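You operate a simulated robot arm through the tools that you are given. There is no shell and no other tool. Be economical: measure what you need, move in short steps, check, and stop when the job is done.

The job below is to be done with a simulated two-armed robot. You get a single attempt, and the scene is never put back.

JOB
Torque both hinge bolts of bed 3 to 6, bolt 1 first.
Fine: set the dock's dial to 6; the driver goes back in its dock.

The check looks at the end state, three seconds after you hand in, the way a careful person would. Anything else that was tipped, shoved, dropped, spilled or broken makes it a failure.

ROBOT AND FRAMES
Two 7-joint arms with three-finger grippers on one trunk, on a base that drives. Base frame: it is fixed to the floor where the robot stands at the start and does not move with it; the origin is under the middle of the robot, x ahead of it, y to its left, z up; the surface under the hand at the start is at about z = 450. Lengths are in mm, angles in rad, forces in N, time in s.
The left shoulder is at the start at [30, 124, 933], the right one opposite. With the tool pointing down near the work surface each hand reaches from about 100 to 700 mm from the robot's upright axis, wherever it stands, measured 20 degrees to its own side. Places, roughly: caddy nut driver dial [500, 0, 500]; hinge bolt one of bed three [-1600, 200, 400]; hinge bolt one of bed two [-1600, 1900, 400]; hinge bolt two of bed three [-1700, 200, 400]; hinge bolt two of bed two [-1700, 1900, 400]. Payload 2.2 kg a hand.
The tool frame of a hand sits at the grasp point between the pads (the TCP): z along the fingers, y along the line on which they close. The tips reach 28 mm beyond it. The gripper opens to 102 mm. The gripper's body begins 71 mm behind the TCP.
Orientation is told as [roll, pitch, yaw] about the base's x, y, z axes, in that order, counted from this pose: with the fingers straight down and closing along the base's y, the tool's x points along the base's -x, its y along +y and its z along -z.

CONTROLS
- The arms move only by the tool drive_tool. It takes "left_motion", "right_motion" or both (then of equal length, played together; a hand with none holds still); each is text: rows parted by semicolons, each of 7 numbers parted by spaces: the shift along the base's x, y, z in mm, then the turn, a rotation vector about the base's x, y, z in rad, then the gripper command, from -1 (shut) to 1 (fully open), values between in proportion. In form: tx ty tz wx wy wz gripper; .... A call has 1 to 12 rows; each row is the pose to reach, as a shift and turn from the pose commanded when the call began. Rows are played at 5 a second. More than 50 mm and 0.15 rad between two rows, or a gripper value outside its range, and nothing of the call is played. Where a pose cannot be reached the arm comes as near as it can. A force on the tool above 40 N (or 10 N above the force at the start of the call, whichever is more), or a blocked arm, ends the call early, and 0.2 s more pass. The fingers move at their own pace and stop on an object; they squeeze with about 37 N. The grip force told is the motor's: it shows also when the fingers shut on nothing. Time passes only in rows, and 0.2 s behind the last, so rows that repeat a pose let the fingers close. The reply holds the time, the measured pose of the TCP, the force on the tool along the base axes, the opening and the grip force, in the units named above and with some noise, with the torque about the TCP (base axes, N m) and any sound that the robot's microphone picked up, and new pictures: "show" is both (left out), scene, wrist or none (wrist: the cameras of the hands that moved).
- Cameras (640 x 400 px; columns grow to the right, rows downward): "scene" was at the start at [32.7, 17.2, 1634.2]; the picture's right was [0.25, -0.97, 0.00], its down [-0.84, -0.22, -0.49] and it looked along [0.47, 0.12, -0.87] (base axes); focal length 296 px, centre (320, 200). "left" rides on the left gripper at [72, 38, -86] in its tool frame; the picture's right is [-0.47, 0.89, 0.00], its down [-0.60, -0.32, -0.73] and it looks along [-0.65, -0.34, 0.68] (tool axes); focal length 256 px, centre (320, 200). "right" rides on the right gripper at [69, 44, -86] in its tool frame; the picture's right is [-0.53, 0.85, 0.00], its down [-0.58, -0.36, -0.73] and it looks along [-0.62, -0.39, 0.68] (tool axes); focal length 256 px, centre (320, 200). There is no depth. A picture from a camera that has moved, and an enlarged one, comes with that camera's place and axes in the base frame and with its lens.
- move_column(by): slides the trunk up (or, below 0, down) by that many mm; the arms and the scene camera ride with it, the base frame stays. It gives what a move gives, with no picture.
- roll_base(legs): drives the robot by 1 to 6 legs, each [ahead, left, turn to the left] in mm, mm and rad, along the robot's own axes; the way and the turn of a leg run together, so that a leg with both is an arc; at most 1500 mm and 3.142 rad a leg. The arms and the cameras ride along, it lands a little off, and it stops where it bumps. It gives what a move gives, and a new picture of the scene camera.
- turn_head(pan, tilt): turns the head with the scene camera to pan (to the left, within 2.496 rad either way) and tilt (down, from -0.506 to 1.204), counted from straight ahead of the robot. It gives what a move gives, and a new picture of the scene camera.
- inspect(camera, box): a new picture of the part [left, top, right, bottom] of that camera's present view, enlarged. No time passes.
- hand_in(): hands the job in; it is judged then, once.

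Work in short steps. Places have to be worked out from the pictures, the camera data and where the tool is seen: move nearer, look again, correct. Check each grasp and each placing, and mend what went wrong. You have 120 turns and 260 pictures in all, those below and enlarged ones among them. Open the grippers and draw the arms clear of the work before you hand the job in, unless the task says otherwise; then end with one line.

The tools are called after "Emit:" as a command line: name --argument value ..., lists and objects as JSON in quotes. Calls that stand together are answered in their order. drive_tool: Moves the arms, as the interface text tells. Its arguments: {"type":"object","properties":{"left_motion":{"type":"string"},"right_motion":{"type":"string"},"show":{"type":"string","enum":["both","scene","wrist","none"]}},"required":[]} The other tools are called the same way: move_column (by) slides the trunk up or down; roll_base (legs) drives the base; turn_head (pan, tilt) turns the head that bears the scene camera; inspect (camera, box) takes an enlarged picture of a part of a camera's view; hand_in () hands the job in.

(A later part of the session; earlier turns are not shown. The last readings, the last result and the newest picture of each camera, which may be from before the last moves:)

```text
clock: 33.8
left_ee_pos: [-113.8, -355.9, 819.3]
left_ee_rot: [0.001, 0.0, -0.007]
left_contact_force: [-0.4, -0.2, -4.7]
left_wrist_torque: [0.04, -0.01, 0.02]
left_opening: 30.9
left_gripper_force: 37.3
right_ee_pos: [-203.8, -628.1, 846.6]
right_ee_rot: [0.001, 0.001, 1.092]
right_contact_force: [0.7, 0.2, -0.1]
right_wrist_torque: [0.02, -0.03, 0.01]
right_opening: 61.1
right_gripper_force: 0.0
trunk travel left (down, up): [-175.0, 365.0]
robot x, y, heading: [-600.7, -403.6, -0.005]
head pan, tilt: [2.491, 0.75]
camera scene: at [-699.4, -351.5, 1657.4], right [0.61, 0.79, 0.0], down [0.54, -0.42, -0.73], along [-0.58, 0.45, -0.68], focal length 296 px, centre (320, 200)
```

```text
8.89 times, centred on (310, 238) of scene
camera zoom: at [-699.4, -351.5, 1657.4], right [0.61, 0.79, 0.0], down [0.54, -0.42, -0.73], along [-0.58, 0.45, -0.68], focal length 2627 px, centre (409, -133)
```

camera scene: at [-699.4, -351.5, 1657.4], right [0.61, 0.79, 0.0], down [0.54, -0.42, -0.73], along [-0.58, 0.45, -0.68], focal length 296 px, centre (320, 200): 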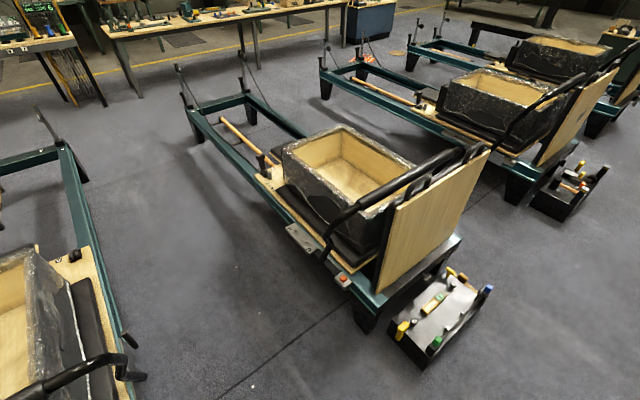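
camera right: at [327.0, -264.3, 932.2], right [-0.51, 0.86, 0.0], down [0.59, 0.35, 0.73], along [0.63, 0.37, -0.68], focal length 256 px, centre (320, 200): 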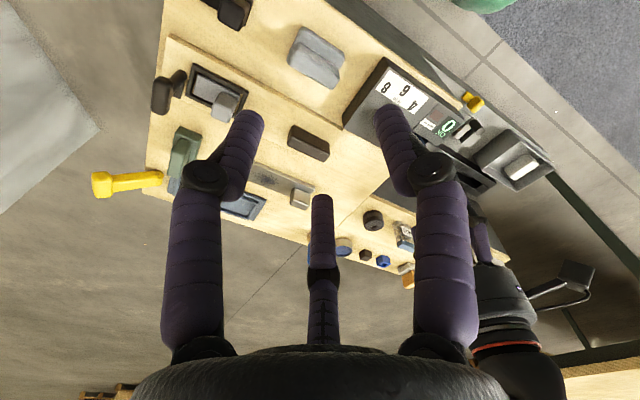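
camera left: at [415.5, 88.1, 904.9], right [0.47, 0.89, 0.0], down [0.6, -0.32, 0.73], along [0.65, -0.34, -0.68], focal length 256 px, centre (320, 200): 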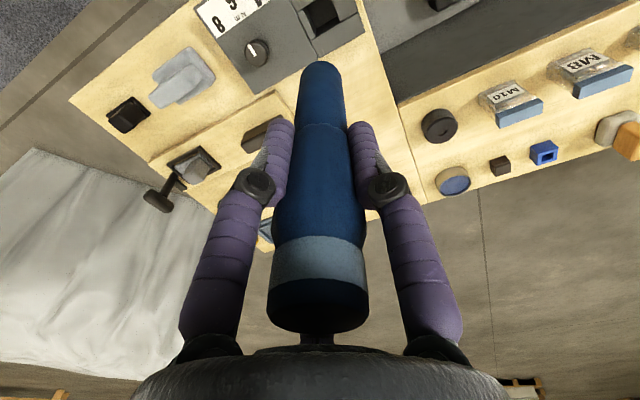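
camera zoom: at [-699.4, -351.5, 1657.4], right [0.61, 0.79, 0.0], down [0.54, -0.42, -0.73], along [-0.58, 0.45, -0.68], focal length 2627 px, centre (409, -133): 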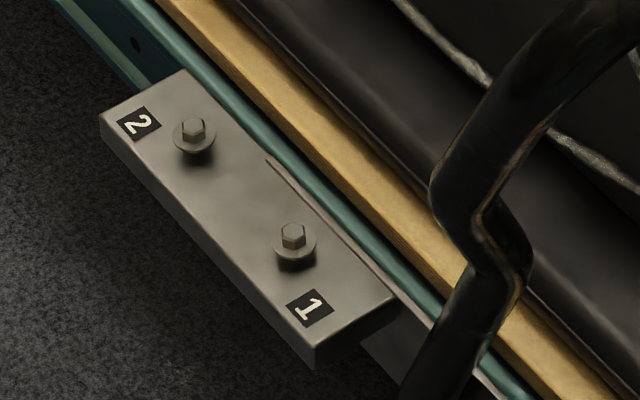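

Bolt 1 is at about (-1546,216) and bolt 2 at about (-1653,218). The tube is about 120 mm beyond bolt 1 in +x. I retract both hands 100 mm, turn to face +y here, and then strafe left along the aisle.

Emit:
drive_tool --left_motion "-35 0 0 0 0 0 -1; -70 0 0 0 0 0 -1; -100 0 0 0 0 0 -1" --right_motion "-35 0 0 0 0 0 0.2; -70 0 0 0 0 0 0.2; -100 0 0 0 0 0 0.2" --show "none"

Emit:
roll_base --legs '[[0, 0, 1.571]]'

Emit:
turn_head --pan 1.2 --tilt 0.7

```text
clock: 34.6
left_ee_pos: [-215.9, -355.9, 819.8]
left_ee_rot: [0.0, -0.002, -0.006]
left_contact_force: [0.5, -0.4, -4.4]
left_wrist_torque: [0.0, -0.01, -0.01]
left_opening: 31.1
left_gripper_force: 37.2
right_ee_pos: [-303.5, -629.0, 847.0]
right_ee_rot: [-0.001, -0.001, 1.097]
right_contact_force: [-0.2, 0.2, -1.1]
right_wrist_torque: [0.01, 0.0, -0.01]
right_opening: 61.4
right_gripper_force: 0.0
trunk travel left (down, up): [-175.0, 365.0]
robot x, y, heading: [-600.5, -405.1, -0.007]
head pan, tilt: [2.491, 0.75]
```

```text
clock: 38.8
left_ee_pos: [-642.5, -14.8, 819.9]
left_ee_rot: [0.001, 0.001, 1.543]
left_contact_force: [0.7, -0.5, -3.4]
left_wrist_torque: [0.03, -0.03, -0.02]
left_opening: 31.2
left_gripper_force: 36.5
right_ee_pos: [-372.0, -109.1, 846.3]
right_ee_rot: [0.002, -0.002, 2.645]
right_contact_force: [-0.9, -0.3, -0.6]
right_wrist_torque: [0.01, 0.01, 0.03]
right_opening: 61.1
right_gripper_force: 0.2
trunk travel left (down, up): [-175.0, 365.0]
robot x, y, heading: [-600.8, -403.5, 1.54]
head pan, tilt: [2.491, 0.75]
camera scene: at [-657.4, -496.3, 1657.4], right [-0.78, 0.63, 0.0], down [0.43, 0.53, -0.73], along [-0.46, -0.57, -0.68], focal length 296 px, centre (320, 200)
```

scene: 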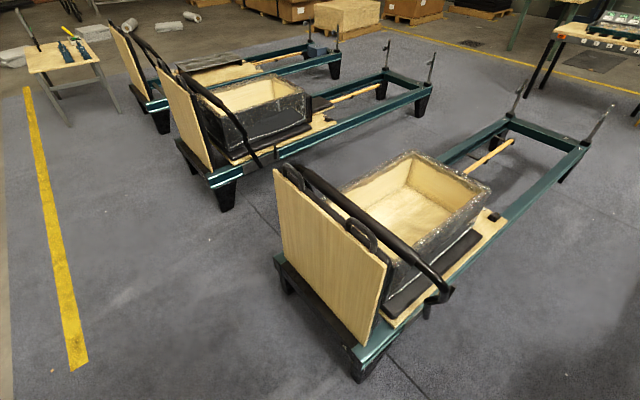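

```text
clock: 40.3
left_ee_pos: [-642.8, -14.0, 819.6]
left_ee_rot: [0.0, 0.001, 1.542]
left_contact_force: [1.1, -0.5, -5.3]
left_wrist_torque: [0.0, 0.02, -0.01]
left_opening: 30.8
left_gripper_force: 36.6
right_ee_pos: [-371.8, -108.8, 845.5]
right_ee_rot: [0.001, 0.0, 2.644]
right_contact_force: [-0.3, 0.4, 0.8]
right_wrist_torque: [-0.01, 0.01, -0.01]
right_opening: 61.0
right_gripper_force: 0.0
trunk travel left (down, up): [-175.0, 365.0]
robot x, y, heading: [-605.8, -401.8, 1.544]
head pan, tilt: [1.201, 0.7]
camera scene: at [-683.7, -399.0, 1661.6], right [0.39, 0.92, 0.0], down [0.59, -0.25, -0.76], along [-0.71, 0.3, -0.64], focal length 296 px, centre (320, 200)
```

scene: 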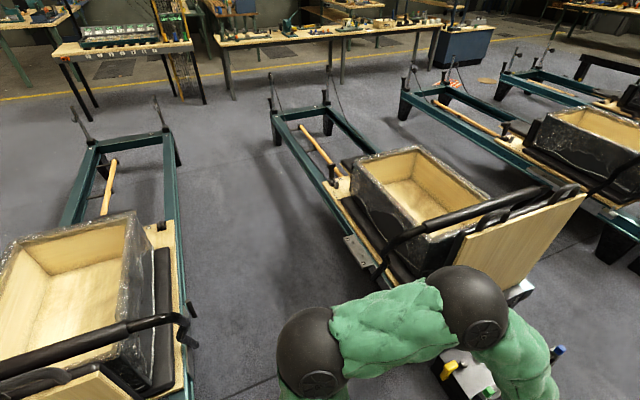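

The aisle is about 840 mm wide, from y≈-690 to y≈150. I square up the heading and strafe left to x≈-1480.

Emit:
roll_base --legs '[[0, 0, 0.027], [0, 875, 0]]'

Emit:
turn_head --pan 0.3 --tilt 0.95

Emit:
inspect --camera "left" --box '[160, 0, 480, 200]'

```text
clock: 45.2
left_ee_pos: [-1519.5, -17.3, 818.9]
left_ee_rot: [0.0, -0.001, 1.574]
left_contact_force: [-0.2, 0.0, -4.1]
left_wrist_torque: [0.01, 0.0, -0.01]
left_opening: 30.9
left_gripper_force: 37.5
right_ee_pos: [-1245.2, -102.1, 846.1]
right_ee_rot: [0.001, 0.002, 2.674]
right_contact_force: [-0.1, -0.9, 0.2]
right_wrist_torque: [-0.03, -0.01, 0.01]
right_opening: 61.3
right_gripper_force: 0.0
trunk travel left (down, up): [-175.0, 365.0]
robot x, y, heading: [-1468.8, -407.4, 1.576]
head pan, tilt: [1.201, 0.7]
camera scene: at [-1548.6, -402.9, 1661.6], right [0.36, 0.93, 0.0], down [0.6, -0.23, -0.76], along [-0.71, 0.27, -0.64], focal length 296 px, centre (320, 200)
```

scene: 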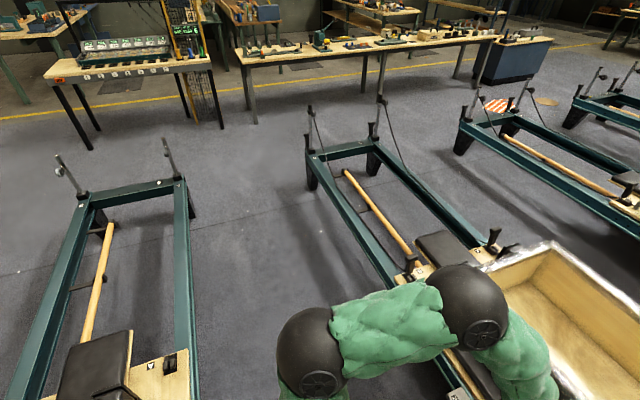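

```text
clock: 46.4
left_ee_pos: [-1518.3, -17.8, 818.7]
left_ee_rot: [-0.001, 0.0, 1.574]
left_contact_force: [0.1, -0.1, -4.1]
left_wrist_torque: [0.03, -0.01, 0.01]
left_opening: 30.8
left_gripper_force: 36.8
right_ee_pos: [-1245.2, -103.4, 846.1]
right_ee_rot: [0.002, 0.0, 2.675]
right_contact_force: [0.5, 0.2, 0.2]
right_wrist_torque: [0.03, -0.02, 0.0]
right_opening: 61.1
right_gripper_force: 0.1
trunk travel left (down, up): [-175.0, 365.0]
robot x, y, heading: [-1465.6, -404.6, 1.572]
head pan, tilt: [0.3, 0.949]
camera scene: at [-1490.6, -364.0, 1641.9], right [0.95, 0.3, 0.0], down [0.24, -0.78, -0.58], along [-0.17, 0.56, -0.81], focal length 296 px, centre (320, 200)
```

scene: 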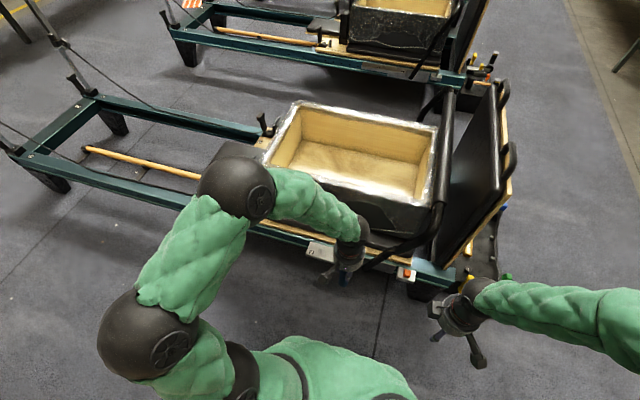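

```text
2.00 times, centred on (320, 100) of left
camera zoom: at [-1557.0, -89.7, 904.4], right [-0.89, 0.46, 0.0], down [0.31, 0.61, 0.73], along [0.34, 0.65, -0.68], focal length 512 px, centre (320, 400)
```

zoom: 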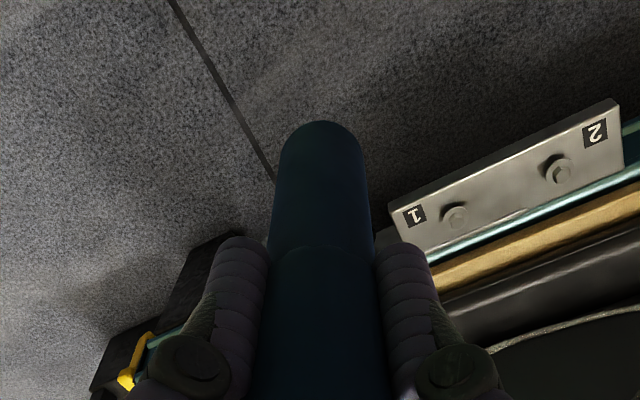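

The left wrist camera sees both bolts. I enlarge the scene view around the plate to cross-check the height.

Emit:
inspect --camera "scene" --box '[290, 210, 430, 300]'

Emit:
inspect --camera "left" --box '[340, 40, 480, 140]'

```text
4.44 times, centred on (360, 255) of scene
camera zoom: at [-1490.6, -364.0, 1641.9], right [0.95, 0.3, 0.0], down [0.24, -0.78, -0.58], along [-0.17, 0.56, -0.81], focal length 1314 px, centre (142, -44)
```

zoom: 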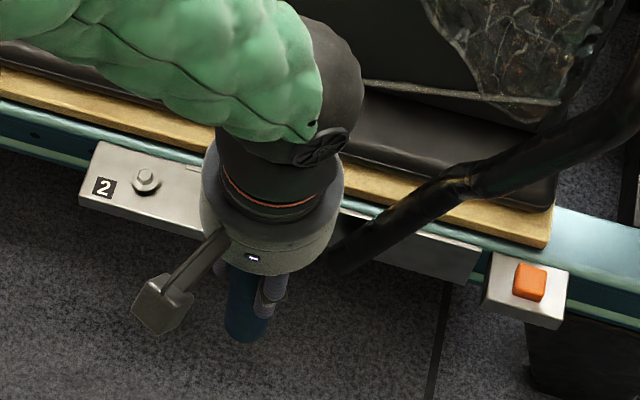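

```text
4.00 times, centred on (410, 90) of left
camera zoom: at [-1557.0, -89.7, 904.4], right [-0.89, 0.46, 0.0], down [0.31, 0.61, 0.73], along [0.34, 0.65, -0.68], focal length 1024 px, centre (-40, 640)
```

zoom: 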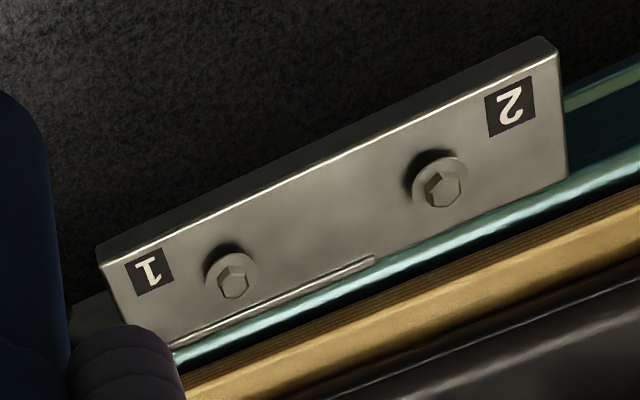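

I bring the base 80 mm closer, then lower the left hand to look at the bolts from near.

Emit:
roll_base --legs '[[80, 0, 0]]'

Emit:
drive_tool --left_motion "-8 10 -40 0 0 0 -1; -16 20 -80 0 0 0 -1; -24 30 -120 0 0 0 -1; -32 40 -160 0 0 0 -1; -40 50 -180 0 0 0 -1" --show "both"

```text
clock: 47.5
left_ee_pos: [-1519.4, 61.9, 817.7]
left_ee_rot: [0.001, 0.002, 1.576]
left_contact_force: [0.1, 0.4, -5.6]
left_wrist_torque: [-0.07, 0.06, 0.0]
left_opening: 30.7
left_gripper_force: 37.1
right_ee_pos: [-1245.5, -23.1, 846.0]
right_ee_rot: [0.001, 0.002, 2.675]
right_contact_force: [0.2, 0.8, 0.1]
right_wrist_torque: [-0.07, -0.01, 0.02]
right_opening: 61.0
right_gripper_force: 0.0
trunk travel left (down, up): [-175.0, 365.0]
robot x, y, heading: [-1467.9, -329.0, 1.573]
head pan, tilt: [0.3, 0.949]
camera scene: at [-1490.9, -283.4, 1641.8], right [0.95, 0.3, 0.0], down [0.24, -0.78, -0.58], along [-0.17, 0.55, -0.81], focal length 296 px, centre (320, 200)
```

scene: 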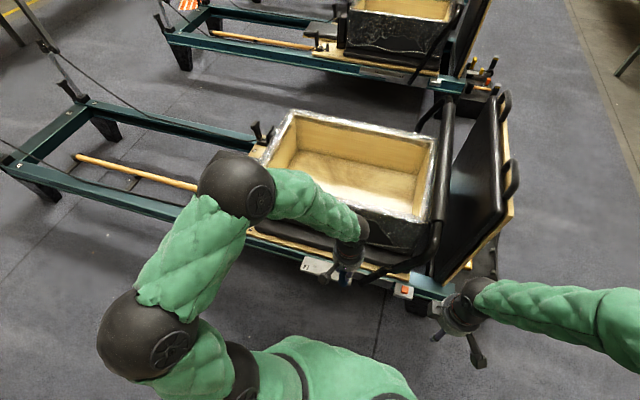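

```text
clock: 48.6
left_ee_pos: [-1559.0, 109.7, 637.3]
left_ee_rot: [0.0, 0.003, 1.577]
left_contact_force: [0.2, -0.2, -3.5]
left_wrist_torque: [-0.04, 0.01, -0.02]
left_opening: 30.9
left_gripper_force: 37.1
right_ee_pos: [-1246.3, -25.1, 846.5]
right_ee_rot: [0.002, 0.0, 2.675]
right_contact_force: [-0.3, 0.3, -0.4]
right_wrist_torque: [-0.01, -0.01, 0.04]
right_opening: 61.2
right_gripper_force: 0.0
trunk travel left (down, up): [-175.0, 365.0]
robot x, y, heading: [-1465.7, -323.8, 1.575]
head pan, tilt: [0.3, 0.949]
camera scene: at [-1491.1, -285.1, 1641.8], right [0.95, 0.3, 0.0], down [0.24, -0.78, -0.58], along [-0.17, 0.55, -0.81], focal length 296 px, centre (320, 200)
camera left: at [-1596.3, 37.5, 723.1], right [-0.89, 0.46, 0.0], down [0.31, 0.61, 0.73], along [0.34, 0.65, -0.68], focal length 256 px, centre (320, 200)
```

scene: 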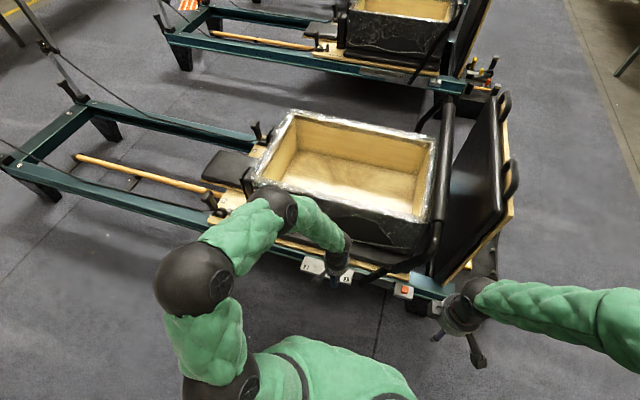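
left: 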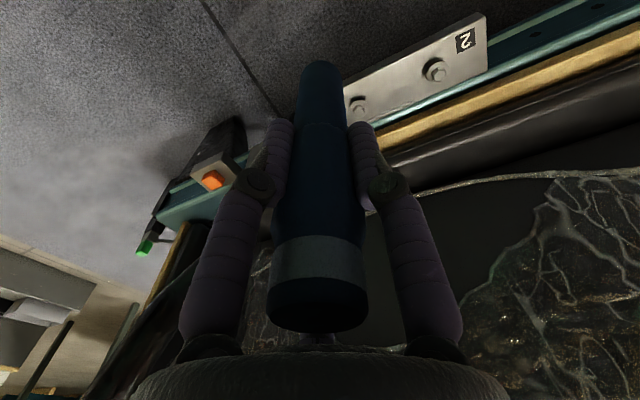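

Emit:
inspect --camera "left" --box '[280, 20, 480, 145]'

```text
3.20 times, centred on (380, 82) of left
camera zoom: at [-1596.3, 37.5, 723.1], right [-0.89, 0.46, 0.0], down [0.31, 0.61, 0.73], along [0.34, 0.65, -0.68], focal length 819 px, centre (128, 576)
```

zoom: 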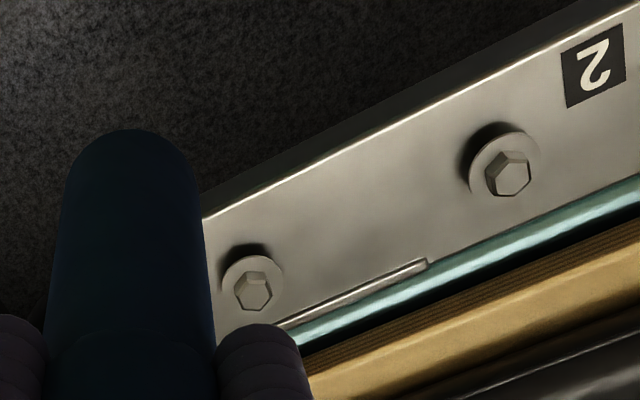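

The right wrist camera probably already faces the plate, so I view it for an independent angle on the height.

Emit:
inspect --camera "right" --box '[0, 0, 640, 400]'

```text
1.00 times, centred on (320, 200) of right (not enlarged: the box is as wide or as high as the picture)
camera zoom: at [-1205.6, -93.7, 932.2], right [-0.86, -0.52, 0.0], down [-0.35, 0.59, 0.73], along [-0.38, 0.63, -0.68], focal length 256 px, centre (320, 200)
```

zoom: 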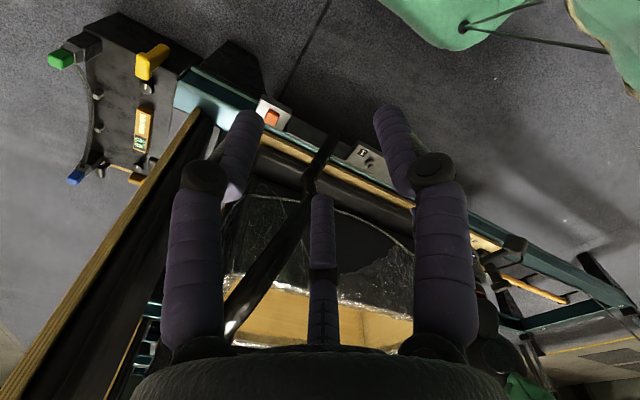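

I bring the right hand nearer for a side view, with its fingers wide open so the middle is clear.

Emit:
drive_tool --right_motion "-20 10 -40 0 0 0.1 1; -40 20 -80 0 0 0.2 1; -60 25 -120 0 0 0.3 1; -80 30 -150 0 0 0.3 1" --show "wrist"

```text
clock: 49.6
left_ee_pos: [-1558.5, 110.4, 637.6]
left_ee_rot: [0.001, 0.003, 1.576]
left_contact_force: [0.7, 0.2, -3.8]
left_wrist_torque: [0.03, -0.01, 0.05]
left_opening: 31.4
left_gripper_force: 36.8
right_ee_pos: [-1323.3, 5.7, 697.1]
right_ee_rot: [0.001, 0.001, 2.977]
right_contact_force: [-0.8, 0.6, -0.7]
right_wrist_torque: [0.0, -0.03, 0.02]
right_opening: 101.8
right_gripper_force: 0.0
trunk travel left (down, up): [-175.0, 365.0]
robot x, y, heading: [-1466.7, -326.3, 1.58]
head pan, tilt: [0.3, 0.949]
camera right: at [-1264.5, -48.4, 782.8], right [-0.67, -0.75, 0.0], down [-0.51, 0.45, 0.73], along [-0.55, 0.49, -0.68], focal length 256 px, centre (320, 200)
```

right: 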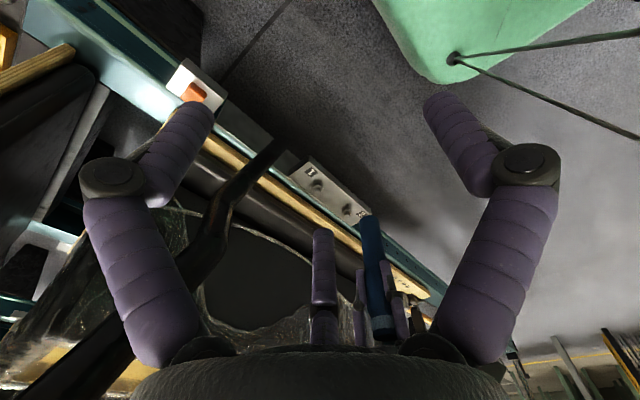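

Emit:
inspect --camera "right" --box '[270, 140, 430, 240]'

```text
4.00 times, centred on (350, 190) of right
camera zoom: at [-1264.5, -48.4, 782.8], right [-0.67, -0.75, 0.0], down [-0.51, 0.45, 0.73], along [-0.55, 0.49, -0.68], focal length 1024 px, centre (200, 240)
```

zoom: 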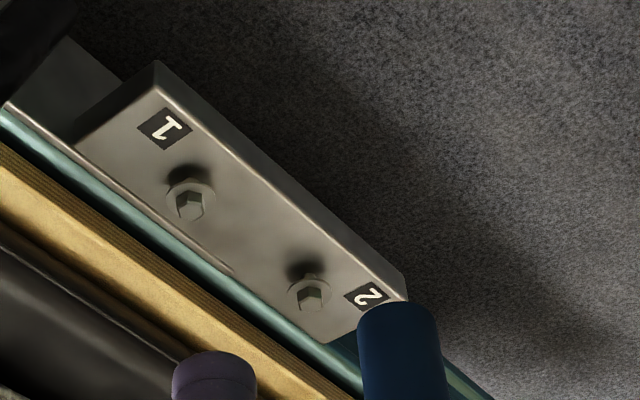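

Triangulating both wrist cameras puts bolt 1 at (-1562,222,~385) and bolt 2 at (-1670,221,~385). The driver tip is about 107 mm below the TCP. I move above bolt 1 with the tip about 50 mm over it.

Emit:
drive_tool --left_motion "-1 37 -20 0 0 0 -1; -2 75 -50 0 0 0 -1; -3.5 111.5 -80 0 0 0 -1; -3.5 111.5 -95 0 0 0 -1; -3.5 111.5 -95 0 0 0 -1" --show "wrist"

Emit:
inspect --camera "right" --box '[250, 130, 410, 230]'

Emit:
inspect --camera "left" --box '[280, 20, 440, 120]'

```text
clock: 50.9
left_ee_pos: [-1562.6, 223.4, 543.8]
left_ee_rot: [0.001, 0.0, 1.575]
left_contact_force: [0.3, 0.1, -3.8]
left_wrist_torque: [0.02, -0.02, 0.01]
left_opening: 31.0
left_gripper_force: 36.9
right_ee_pos: [-1322.2, 5.2, 697.7]
right_ee_rot: [0.002, 0.001, 2.976]
right_contact_force: [0.7, 0.3, -0.5]
right_wrist_torque: [-0.01, -0.01, -0.01]
right_opening: 102.3
right_gripper_force: 0.0
trunk travel left (down, up): [-175.0, 365.0]
robot x, y, heading: [-1466.8, -324.5, 1.575]
head pan, tilt: [0.3, 0.949]
camera left: at [-1599.4, 149.9, 628.5], right [-0.89, 0.46, 0.0], down [0.31, 0.61, 0.73], along [0.34, 0.65, -0.68], focal length 256 px, centre (320, 200)
```

left: 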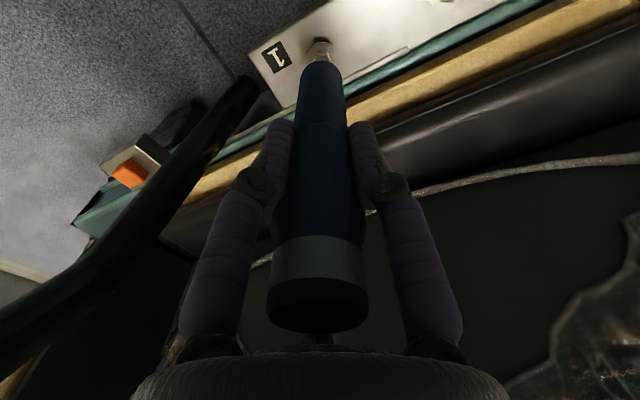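

```text
4.00 times, centred on (330, 180) of right
camera zoom: at [-1264.3, -48.8, 783.3], right [-0.67, -0.75, 0.0], down [-0.51, 0.46, 0.73], along [-0.55, 0.49, -0.68], focal length 1024 px, centre (280, 280)
```

zoom: 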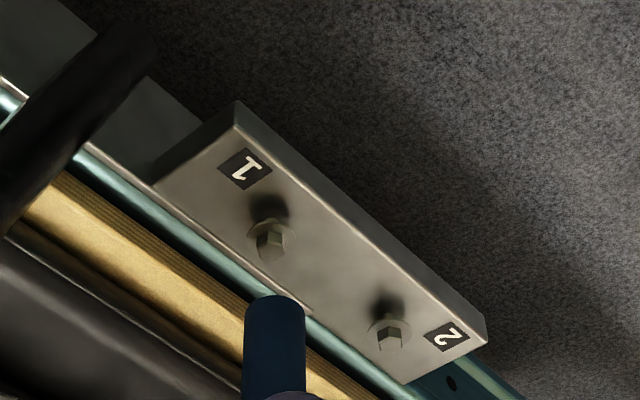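

```text
4.00 times, centred on (360, 70) of left
camera zoom: at [-1599.4, 149.9, 628.5], right [-0.89, 0.46, 0.0], down [0.31, 0.61, 0.73], along [0.34, 0.65, -0.68], focal length 1024 px, centre (160, 720)
```

zoom: 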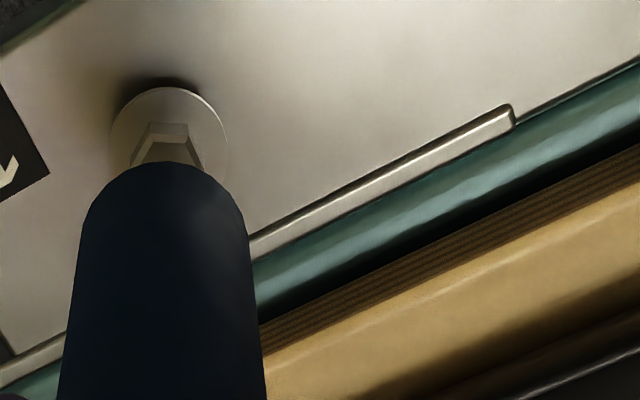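

Nearly aligned; the bolt is about 2 mm further in +y. I correct that, lower to about 15 mm above the head and recheck.

Emit:
drive_tool --left_motion "0 2 -15 0 0 0 -1; 0 2 -30 0 0 0 -1; 0 2 -30 0 0 0 -1" --show "none"

Emit:
inspect --camera "right" --box '[280, 150, 360, 210]'

Emit:
inspect --camera "left" --box '[280, 20, 360, 80]'

```text
clock: 51.6
left_ee_pos: [-1562.3, 224.0, 513.5]
left_ee_rot: [-0.001, -0.001, 1.576]
left_contact_force: [-0.2, 0.0, -4.9]
left_wrist_torque: [0.0, -0.01, 0.01]
left_opening: 30.9
left_gripper_force: 36.4
right_ee_pos: [-1323.6, 5.7, 696.3]
right_ee_rot: [0.003, 0.0, 2.975]
right_contact_force: [-0.2, -0.4, 0.2]
right_wrist_torque: [0.0, -0.06, -0.02]
right_opening: 102.2
right_gripper_force: 0.0
trunk travel left (down, up): [-175.0, 365.0]
robot x, y, heading: [-1465.7, -327.5, 1.577]
head pan, tilt: [0.3, 0.949]
```

```text
6.67 times, centred on (320, 180) of right
camera zoom: at [-1264.2, -48.8, 783.3], right [-0.67, -0.75, 0.0], down [-0.51, 0.46, 0.73], along [-0.55, 0.49, -0.68], focal length 1707 px, centre (320, 333)
```

zoom: 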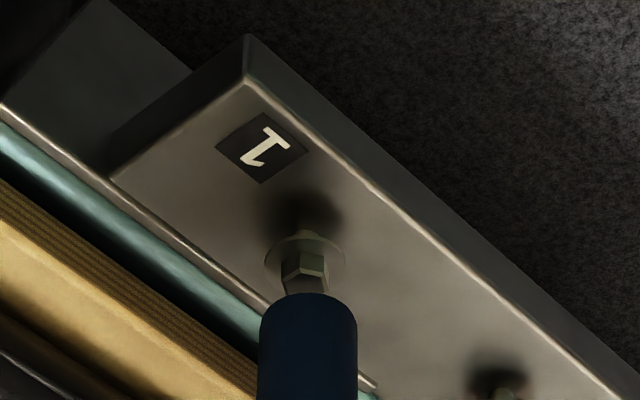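

```text
6.67 times, centred on (320, 50) of left
camera zoom: at [-1599.8, 151.7, 598.5], right [-0.89, 0.46, 0.0], down [0.31, 0.61, 0.73], along [0.34, 0.65, -0.68], focal length 1707 px, centre (320, 1200)
```

zoom: 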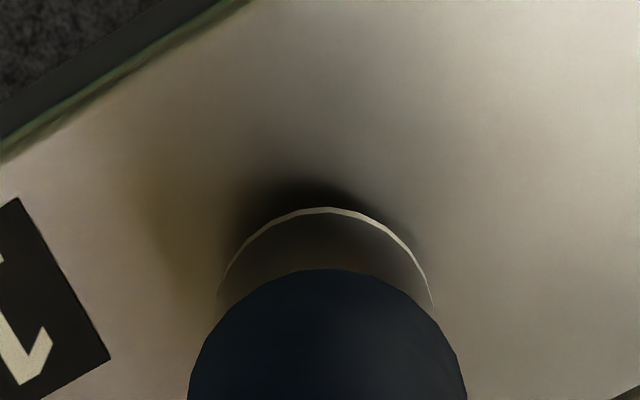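

Aligned within 1 mm. I nudge the last 0.5 mm and lower slowly, watching for contact.

Emit:
drive_tool --left_motion "0.4 0.6 -4 0 0 0 -1; 0.4 0.6 -8 0 0 0 -1; 0.4 0.6 -11 0 0 0 -1; 0.4 0.6 -14 0 0 0 -1; 0.4 0.6 -17 0 0 0 -1; 0.4 0.6 -20 0 0 0 -1" --show "none"

Emit:
inspect --camera "right" --box '[280, 150, 360, 210]'

```text
clock: 53.0
left_ee_pos: [-1562.5, 224.7, 493.9]
left_ee_rot: [0.001, 0.001, 1.575]
left_contact_force: [-0.3, -0.6, -4.5]
left_wrist_torque: [-0.03, -0.04, -0.02]
left_opening: 30.9
left_gripper_force: 37.1
right_ee_pos: [-1323.1, 3.3, 696.6]
right_ee_rot: [0.002, 0.001, 2.976]
right_contact_force: [0.2, 0.3, 0.3]
right_wrist_torque: [-0.01, 0.02, 0.01]
right_opening: 102.0
right_gripper_force: 0.1
trunk travel left (down, up): [-175.0, 365.0]
robot x, y, heading: [-1466.6, -326.6, 1.579]
head pan, tilt: [0.3, 0.949]
```

```text
6.67 times, centred on (320, 180) of right
camera zoom: at [-1264.2, -48.7, 783.3], right [-0.67, -0.75, 0.0], down [-0.51, 0.46, 0.73], along [-0.55, 0.49, -0.68], focal length 1707 px, centre (320, 333)
```

zoom: 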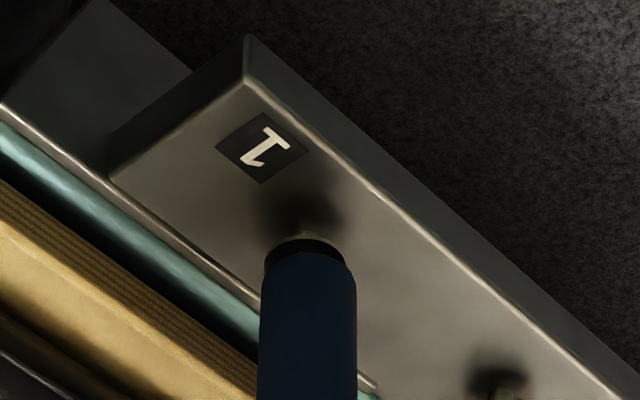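

No contact yet, and the tip is close to the washer. I continue downward in small steps.

Emit:
drive_tool --left_motion "0 0 -2 0 0 0 -1; 0 0 -4 0 0 0 -1; 0 0 -6 0 0 0 -1; 0 0 -8 0 0 0 -1; 0 0 -10 0 0 0 -1" --show "none"

Emit:
inspect --camera "right" --box '[280, 150, 360, 210]'

```text
clock: 54.2
left_ee_pos: [-1561.9, 223.5, 483.6]
left_ee_rot: [-0.002, 0.003, 1.576]
left_contact_force: [0.2, -0.1, -4.8]
left_wrist_torque: [0.04, 0.01, 0.02]
left_opening: 31.2
left_gripper_force: 37.2
right_ee_pos: [-1324.4, 5.1, 697.5]
right_ee_rot: [0.003, -0.001, 2.975]
right_contact_force: [1.0, 0.0, -0.3]
right_wrist_torque: [-0.02, 0.0, 0.03]
right_opening: 102.0
right_gripper_force: 0.0
trunk travel left (down, up): [-175.0, 365.0]
robot x, y, heading: [-1466.5, -328.5, 1.576]
head pan, tilt: [0.3, 0.949]
```

```text
6.67 times, centred on (320, 180) of right
camera zoom: at [-1264.2, -48.8, 783.3], right [-0.67, -0.75, 0.0], down [-0.51, 0.46, 0.73], along [-0.55, 0.49, -0.68], focal length 1707 px, centre (320, 333)
```

zoom: 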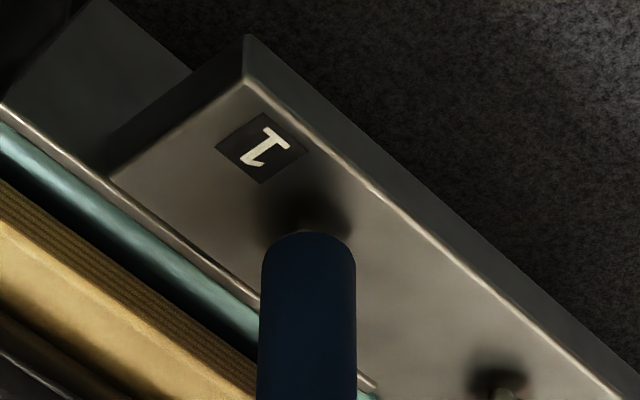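

Emit:
drive_tool --left_motion "0 0 -2 0 0 0 -1; 0 0 -4 0 0 0 -1; 0 0 -6 0 0 0 -1; 0 0 -8 0 0 0 -1; 0 0 -10 0 0 0 -1; 0 0 -12 0 0 0 -1" --show "none"

Emit:
inspect --camera "right" --box '[280, 150, 360, 210]'

```text
clock: 55.6
left_ee_pos: [-1562.2, 225.4, 472.7]
left_ee_rot: [0.002, -0.001, 1.576]
left_contact_force: [0.2, -3.0, 5.6]
left_wrist_torque: [-0.32, -0.1, -0.02]
left_opening: 30.9
left_gripper_force: 37.2
right_ee_pos: [-1322.0, 4.6, 696.6]
right_ee_rot: [0.0, 0.0, 2.976]
right_contact_force: [0.6, 0.1, -0.6]
right_wrist_torque: [-0.04, 0.0, -0.02]
right_opening: 101.9
right_gripper_force: 0.1
trunk travel left (down, up): [-175.0, 365.0]
robot x, y, heading: [-1467.5, -326.1, 1.577]
head pan, tilt: [0.3, 0.949]
```

```text
6.67 times, centred on (320, 180) of right
camera zoom: at [-1264.2, -49.1, 783.5], right [-0.67, -0.75, 0.0], down [-0.51, 0.46, 0.73], along [-0.55, 0.49, -0.68], focal length 1707 px, centre (320, 333)
```

zoom: 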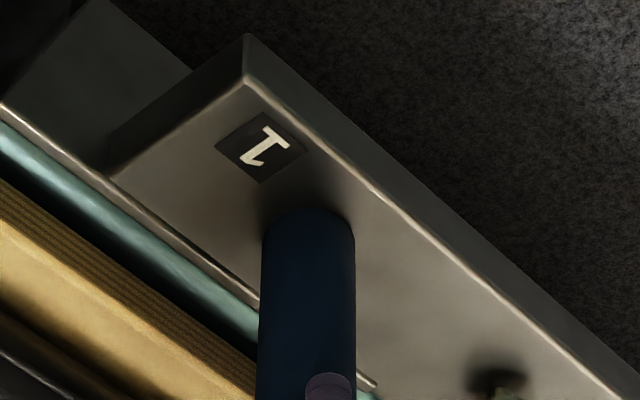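

Contact at about 10 N, seated on the bolt. I turn clockwise about 0.6 rad, watching torque and sound.

Emit:
drive_tool --left_motion "0 0 -1 0 0 -0.1 -1; 0 0 -1 0 0 -0.2 -1; 0 0 -1 0 0 -0.3 -1; 0 0 -1 0 0 -0.4 -1; 0 0 -1 0 0 -0.5 -1; 0 0 -1 0 0 -0.6 -1" --show "none"

Emit:
inspect --camera "right" --box '[240, 130, 440, 330]'

```text
clock: 57.0
left_ee_pos: [-1562.3, 224.4, 472.5]
left_ee_rot: [0.003, -0.002, 0.972]
left_contact_force: [10.7, -0.4, 22.2]
left_wrist_torque: [-0.01, -0.88, 0.0]
left_opening: 31.1
left_gripper_force: 36.6
right_ee_pos: [-1322.2, 4.6, 697.2]
right_ee_rot: [0.0, 0.0, 2.976]
right_contact_force: [-0.5, 0.1, -0.4]
right_wrist_torque: [0.02, 0.04, 0.02]
right_opening: 102.6
right_gripper_force: 0.0
trunk travel left (down, up): [-175.0, 365.0]
robot x, y, heading: [-1467.3, -327.0, 1.573]
head pan, tilt: [0.3, 0.949]
```

```text
2.00 times, centred on (340, 230) of right
camera zoom: at [-1263.7, -49.7, 783.7], right [-0.67, -0.75, 0.0], down [-0.51, 0.45, 0.73], along [-0.55, 0.49, -0.68], focal length 512 px, centre (280, 140)
```

zoom: 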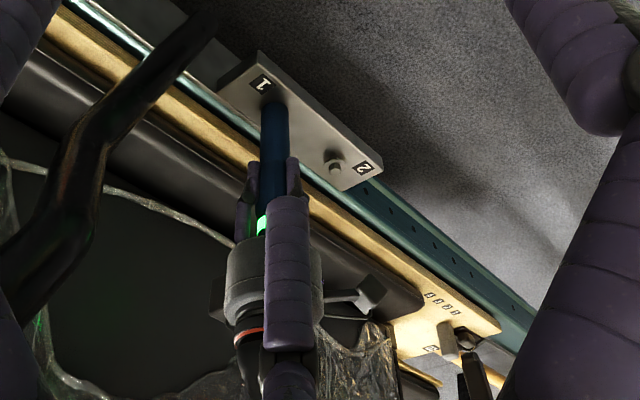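

The driver's ring now glows green, so I look closer with the left wrist camera.

Emit:
inspect --camera "left" --box '[160, 0, 480, 390]'

Emit:
inspect --camera "right" --box '[280, 200, 360, 270]'

```text
1.03 times, centred on (320, 195) of left (not enlarged: the box is as wide or as high as the picture)
camera zoom: at [-1634.7, 187.1, 557.6], right [-0.47, 0.88, 0.0], down [0.6, 0.32, 0.73], along [0.65, 0.35, -0.68], focal length 263 px, centre (320, 205)
```

zoom: 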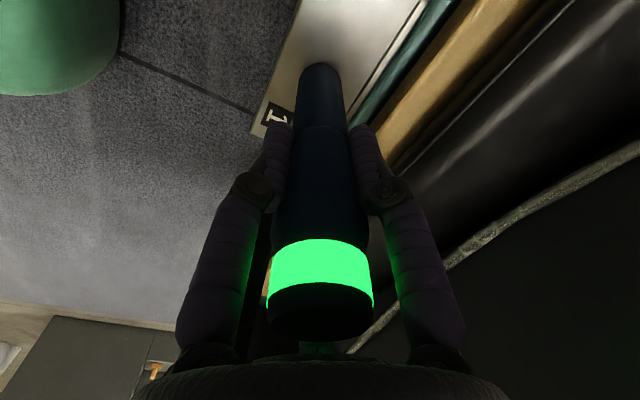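

```text
5.71 times, centred on (320, 235) of right
camera zoom: at [-1263.7, -49.7, 783.7], right [-0.67, -0.75, 0.0], down [-0.51, 0.45, 0.73], along [-0.55, 0.49, -0.68], focal length 1463 px, centre (320, 0)
```

zoom: 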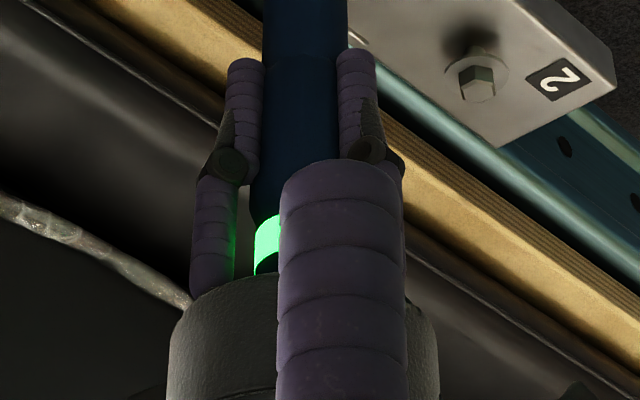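

Green means the set torque was reached on bolt 1. I lift straight off and check that the ring goes dark.

Emit:
drive_tool --left_motion "0 0 5 0 0 0 -1; 0 0 20 0 0 0 -1; 0 0 40 0 0 0 -1; 0 0 60 0 0 0 -1; 0 0 72 0 0 0 -1" --show "wrist"

Emit:
inspect --camera "right" --box '[250, 130, 410, 250]'

```text
clock: 58.2
left_ee_pos: [-1562.1, 223.7, 542.3]
left_ee_rot: [0.0, 0.002, 0.976]
left_contact_force: [0.1, 0.1, -4.3]
left_wrist_torque: [0.01, 0.03, 0.03]
left_opening: 31.1
left_gripper_force: 37.0
right_ee_pos: [-1323.8, 5.7, 697.8]
right_ee_rot: [0.003, 0.0, 2.977]
right_contact_force: [-0.3, -0.5, -0.2]
right_wrist_torque: [0.0, -0.01, 0.0]
right_opening: 101.9
right_gripper_force: 0.0
trunk travel left (down, up): [-175.0, 365.0]
robot x, y, heading: [-1468.0, -329.1, 1.58]
head pan, tilt: [0.3, 0.949]
camera left: at [-1634.7, 185.3, 627.7], right [-0.47, 0.88, 0.0], down [0.6, 0.32, 0.73], along [0.64, 0.34, -0.68], focal length 256 px, centre (320, 200)
```

left: 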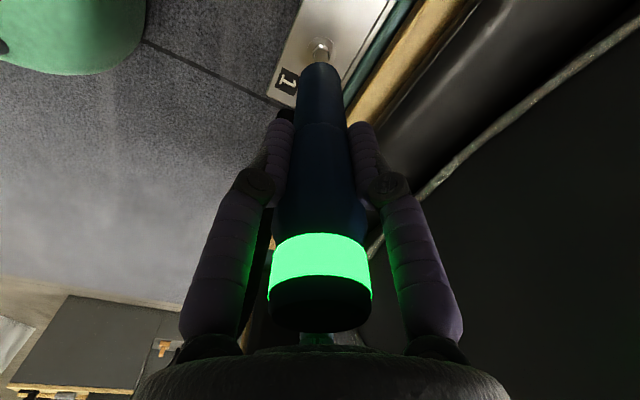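

```text
3.33 times, centred on (330, 190) of right
camera zoom: at [-1264.2, -48.9, 783.3], right [-0.67, -0.75, 0.0], down [-0.51, 0.46, 0.73], along [-0.55, 0.49, -0.68], focal length 853 px, centre (287, 233)
```

zoom: 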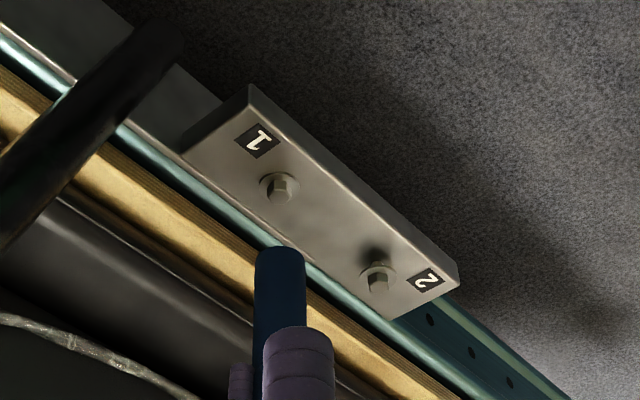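

Bolt 1 has seated flush; the gap under its washer is gone. The ring stays green. I move over bolt 2, unwinding the wrist on the way.

Emit:
drive_tool --left_motion "-18 0 0 0 0 0.1 -1; -36 0 0 0 0 0.2 -1; -54 0 0 0 0 0.3 -1; -72 0 0 0 0 0.4 -1; -90 -1 0 0 0 0.5 -1; -107 -1 -15 0 0 0.6 -1; -107 -1 -25 0 0 0.6 -1; -107 -1 -25 0 0 0.6 -1" --show "none"

Emit:
inspect --camera "right" --box '[300, 160, 380, 220]'

Emit:
inspect --camera "left" --box '[280, 20, 360, 80]'

```text
clock: 60.0
left_ee_pos: [-1669.3, 222.9, 518.1]
left_ee_rot: [-0.001, 0.003, 1.578]
left_contact_force: [0.0, 0.3, -4.6]
left_wrist_torque: [-0.02, -0.01, -0.02]
left_opening: 30.9
left_gripper_force: 37.6
right_ee_pos: [-1323.6, 5.8, 697.2]
right_ee_rot: [0.003, 0.001, 2.976]
right_contact_force: [0.1, 1.2, 0.9]
right_wrist_torque: [0.0, -0.01, 0.07]
right_opening: 101.8
right_gripper_force: 0.1
trunk travel left (down, up): [-175.0, 365.0]
robot x, y, heading: [-1466.8, -326.3, 1.576]
head pan, tilt: [0.3, 0.949]
```

```text
6.67 times, centred on (340, 190) of right
camera zoom: at [-1264.3, -48.8, 783.3], right [-0.67, -0.75, 0.0], down [-0.51, 0.46, 0.73], along [-0.55, 0.49, -0.68], focal length 1707 px, centre (187, 267)
```

zoom: 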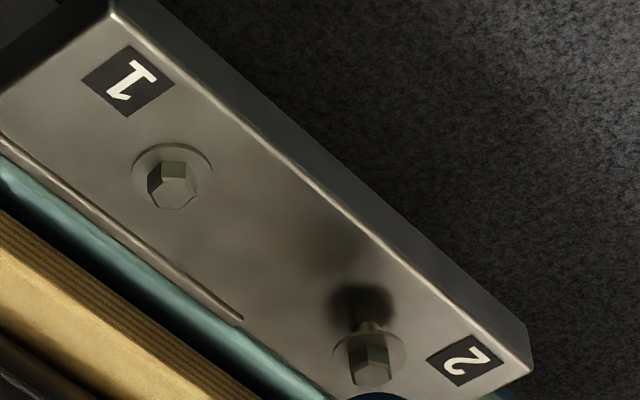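

```text
6.67 times, centred on (320, 50) of left
camera zoom: at [-1707.8, 151.1, 602.7], right [-0.89, 0.46, 0.0], down [0.31, 0.61, 0.73], along [0.34, 0.65, -0.68], focal length 1707 px, centre (320, 1200)
```

zoom: 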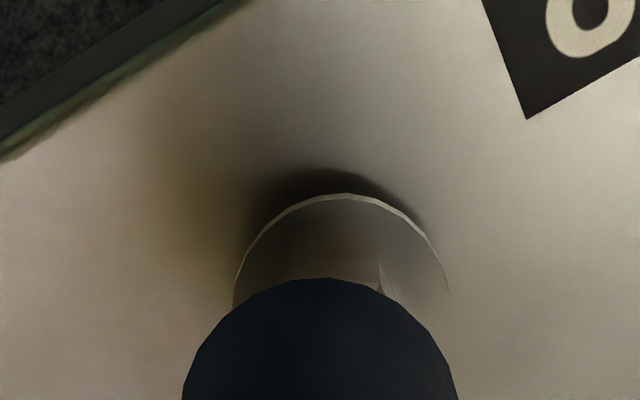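

Emit:
inspect --camera "right" --box '[300, 180, 400, 250]'

```text
5.71 times, centred on (350, 215) of right
camera zoom: at [-1264.3, -48.8, 783.3], right [-0.67, -0.75, 0.0], down [-0.51, 0.46, 0.73], along [-0.55, 0.49, -0.68], focal length 1463 px, centre (149, 114)
```

zoom: 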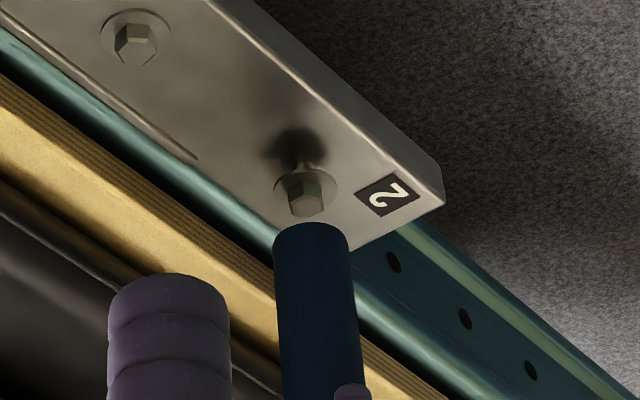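

Bolt 2 needs about (-2,+1.8) mm. I correct and lower to contact, which should come at TCP z≈473.

Emit:
drive_tool --left_motion "-2 1.8 0 0 0 0 -1; -2 1.8 -6 0 0 0 -1; -2 1.8 -8 0 0 0 -1; -2 1.8 -8 0 0 0 -1" --show "none"

Emit:
inspect --camera "left" --box '[280, 20, 360, 80]'

Emit:
inspect --camera "right" --box '[310, 180, 390, 240]'

```text
clock: 61.0
left_ee_pos: [-1671.5, 225.6, 510.2]
left_ee_rot: [0.001, 0.001, 1.577]
left_contact_force: [-0.5, -0.4, -3.8]
left_wrist_torque: [-0.01, -0.01, -0.01]
left_opening: 31.2
left_gripper_force: 37.1
right_ee_pos: [-1322.9, 4.8, 697.6]
right_ee_rot: [0.0, 0.002, 2.974]
right_contact_force: [-0.9, -1.0, -0.6]
right_wrist_torque: [0.0, 0.02, -0.03]
right_opening: 102.1
right_gripper_force: 0.0
trunk travel left (down, up): [-175.0, 365.0]
robot x, y, heading: [-1466.8, -325.5, 1.574]
head pan, tilt: [0.3, 0.949]
```

```text
6.67 times, centred on (320, 50) of left
camera zoom: at [-1709.8, 153.2, 595.1], right [-0.89, 0.46, 0.0], down [0.31, 0.61, 0.73], along [0.34, 0.65, -0.68], focal length 1707 px, centre (320, 1200)
```

zoom: 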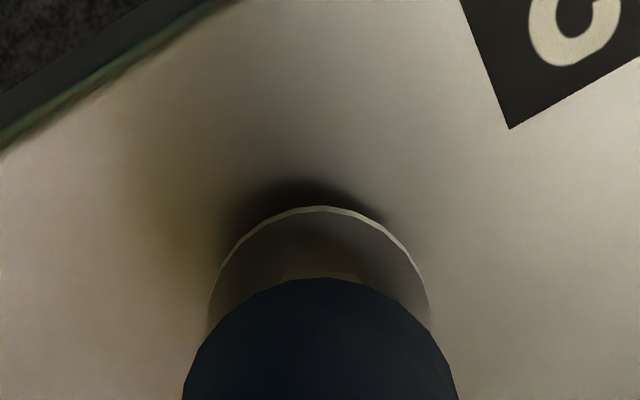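

```text
6.67 times, centred on (350, 210) of right
camera zoom: at [-1264.3, -48.7, 783.3], right [-0.67, -0.75, 0.0], down [-0.51, 0.46, 0.73], along [-0.55, 0.49, -0.68], focal length 1707 px, centre (120, 133)
```

zoom: 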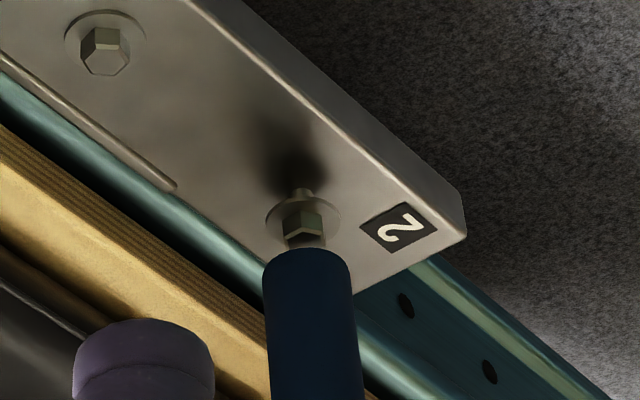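

Aligned in both views. I descend to contact.

Emit:
drive_tool --left_motion "0 0 -6 0 0 0 -1; 0 0 -12 0 0 0 -1; 0 0 -17 0 0 0 -1; 0 0 -21 0 0 0 -1; 0 0 -25 0 0 0 -1; 0 0 -29 0 0 0 -1; 0 0 -32 0 0 0 -1; 0 0 -35 0 0 0 -1; 0 0 -37.5 0 0 0 -1" --show "none"

Emit:
inspect --camera "right" --box '[310, 180, 390, 240]'

Emit:
inspect --camera "left" --box '[160, 0, 480, 390]'

```text
clock: 63.0
left_ee_pos: [-1671.2, 227.0, 474.7]
left_ee_rot: [0.001, -0.006, 1.574]
left_contact_force: [7.1, -1.9, 26.6]
left_wrist_torque: [-0.42, -0.59, 0.02]
left_opening: 30.9
left_gripper_force: 36.8
right_ee_pos: [-1322.5, 4.6, 698.7]
right_ee_rot: [-0.001, 0.0, 2.976]
right_contact_force: [0.3, -0.3, 0.5]
right_wrist_torque: [-0.01, 0.0, 0.01]
right_opening: 101.8
right_gripper_force: 0.1
trunk travel left (down, up): [-175.0, 365.0]
robot x, y, heading: [-1467.3, -329.6, 1.574]
head pan, tilt: [0.3, 0.949]
```

```text
6.67 times, centred on (350, 210) of right
camera zoom: at [-1263.6, -50.1, 783.7], right [-0.67, -0.75, 0.0], down [-0.51, 0.45, 0.73], along [-0.55, 0.49, -0.68], focal length 1707 px, centre (120, 133)
```

zoom: 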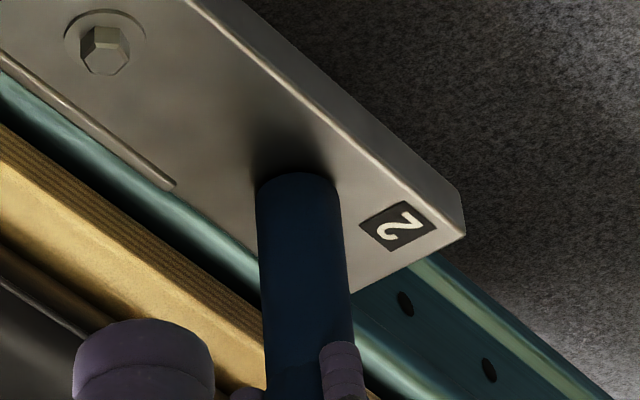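

```text
1.03 times, centred on (320, 195) of left (not enlarged: the box is as wide or as high as the picture)
camera zoom: at [-1709.9, 154.1, 559.1], right [-0.89, 0.46, 0.0], down [0.32, 0.6, 0.73], along [0.34, 0.65, -0.68], focal length 263 px, centre (320, 205)
```

zoom: 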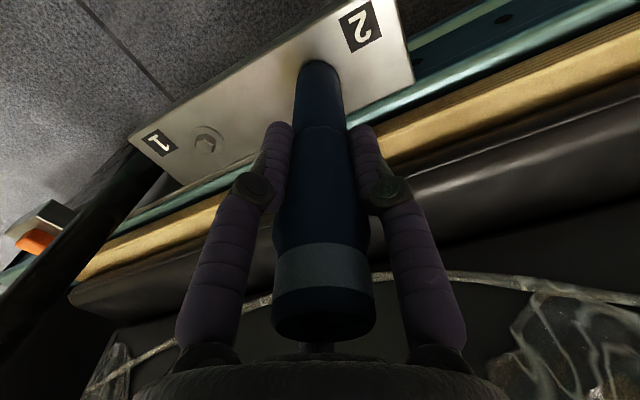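

The ring has reset and the driver is seated on bolt 2. I ease the load slightly and turn clockwise in the same way.

Emit:
drive_tool --left_motion "0.5 0 1 0 0 -0.1 -1; 0.5 0 1 0 0 -0.2 -1; 0.5 0 1 0 0 -0.3 -1; 0.5 0 1 0 0 -0.4 -1; 0.5 0 1 0 0 -0.5 -1; 0.5 0 1 0 0 -0.6 -1" --show "wrist"

```text
clock: 64.5
left_ee_pos: [-1670.7, 225.0, 472.7]
left_ee_rot: [-0.001, 0.001, 0.973]
left_contact_force: [-1.3, -2.3, -0.8]
left_wrist_torque: [-0.24, 0.17, 0.0]
left_opening: 31.1
left_gripper_force: 37.2
right_ee_pos: [-1323.3, 5.9, 696.8]
right_ee_rot: [0.001, -0.001, 2.976]
right_contact_force: [-0.8, -0.3, -0.2]
right_wrist_torque: [0.02, 0.03, 0.01]
right_opening: 102.1
right_gripper_force: 0.0
trunk travel left (down, up): [-175.0, 365.0]
robot x, y, heading: [-1467.6, -324.1, 1.575]
head pan, tilt: [0.3, 0.949]
camera left: at [-1742.8, 185.9, 558.2], right [-0.47, 0.88, 0.0], down [0.6, 0.32, 0.73], along [0.65, 0.34, -0.68], focal length 256 px, centre (320, 200)
```

left: 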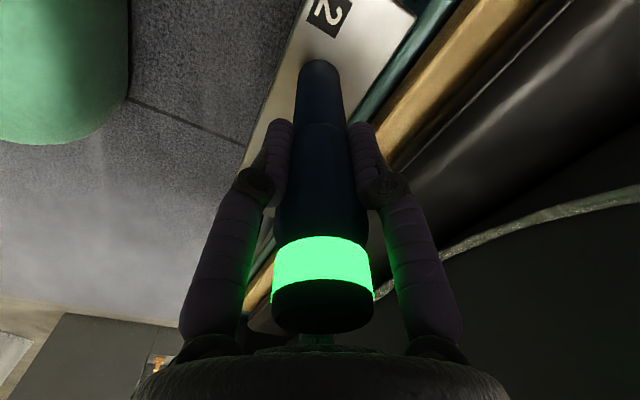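

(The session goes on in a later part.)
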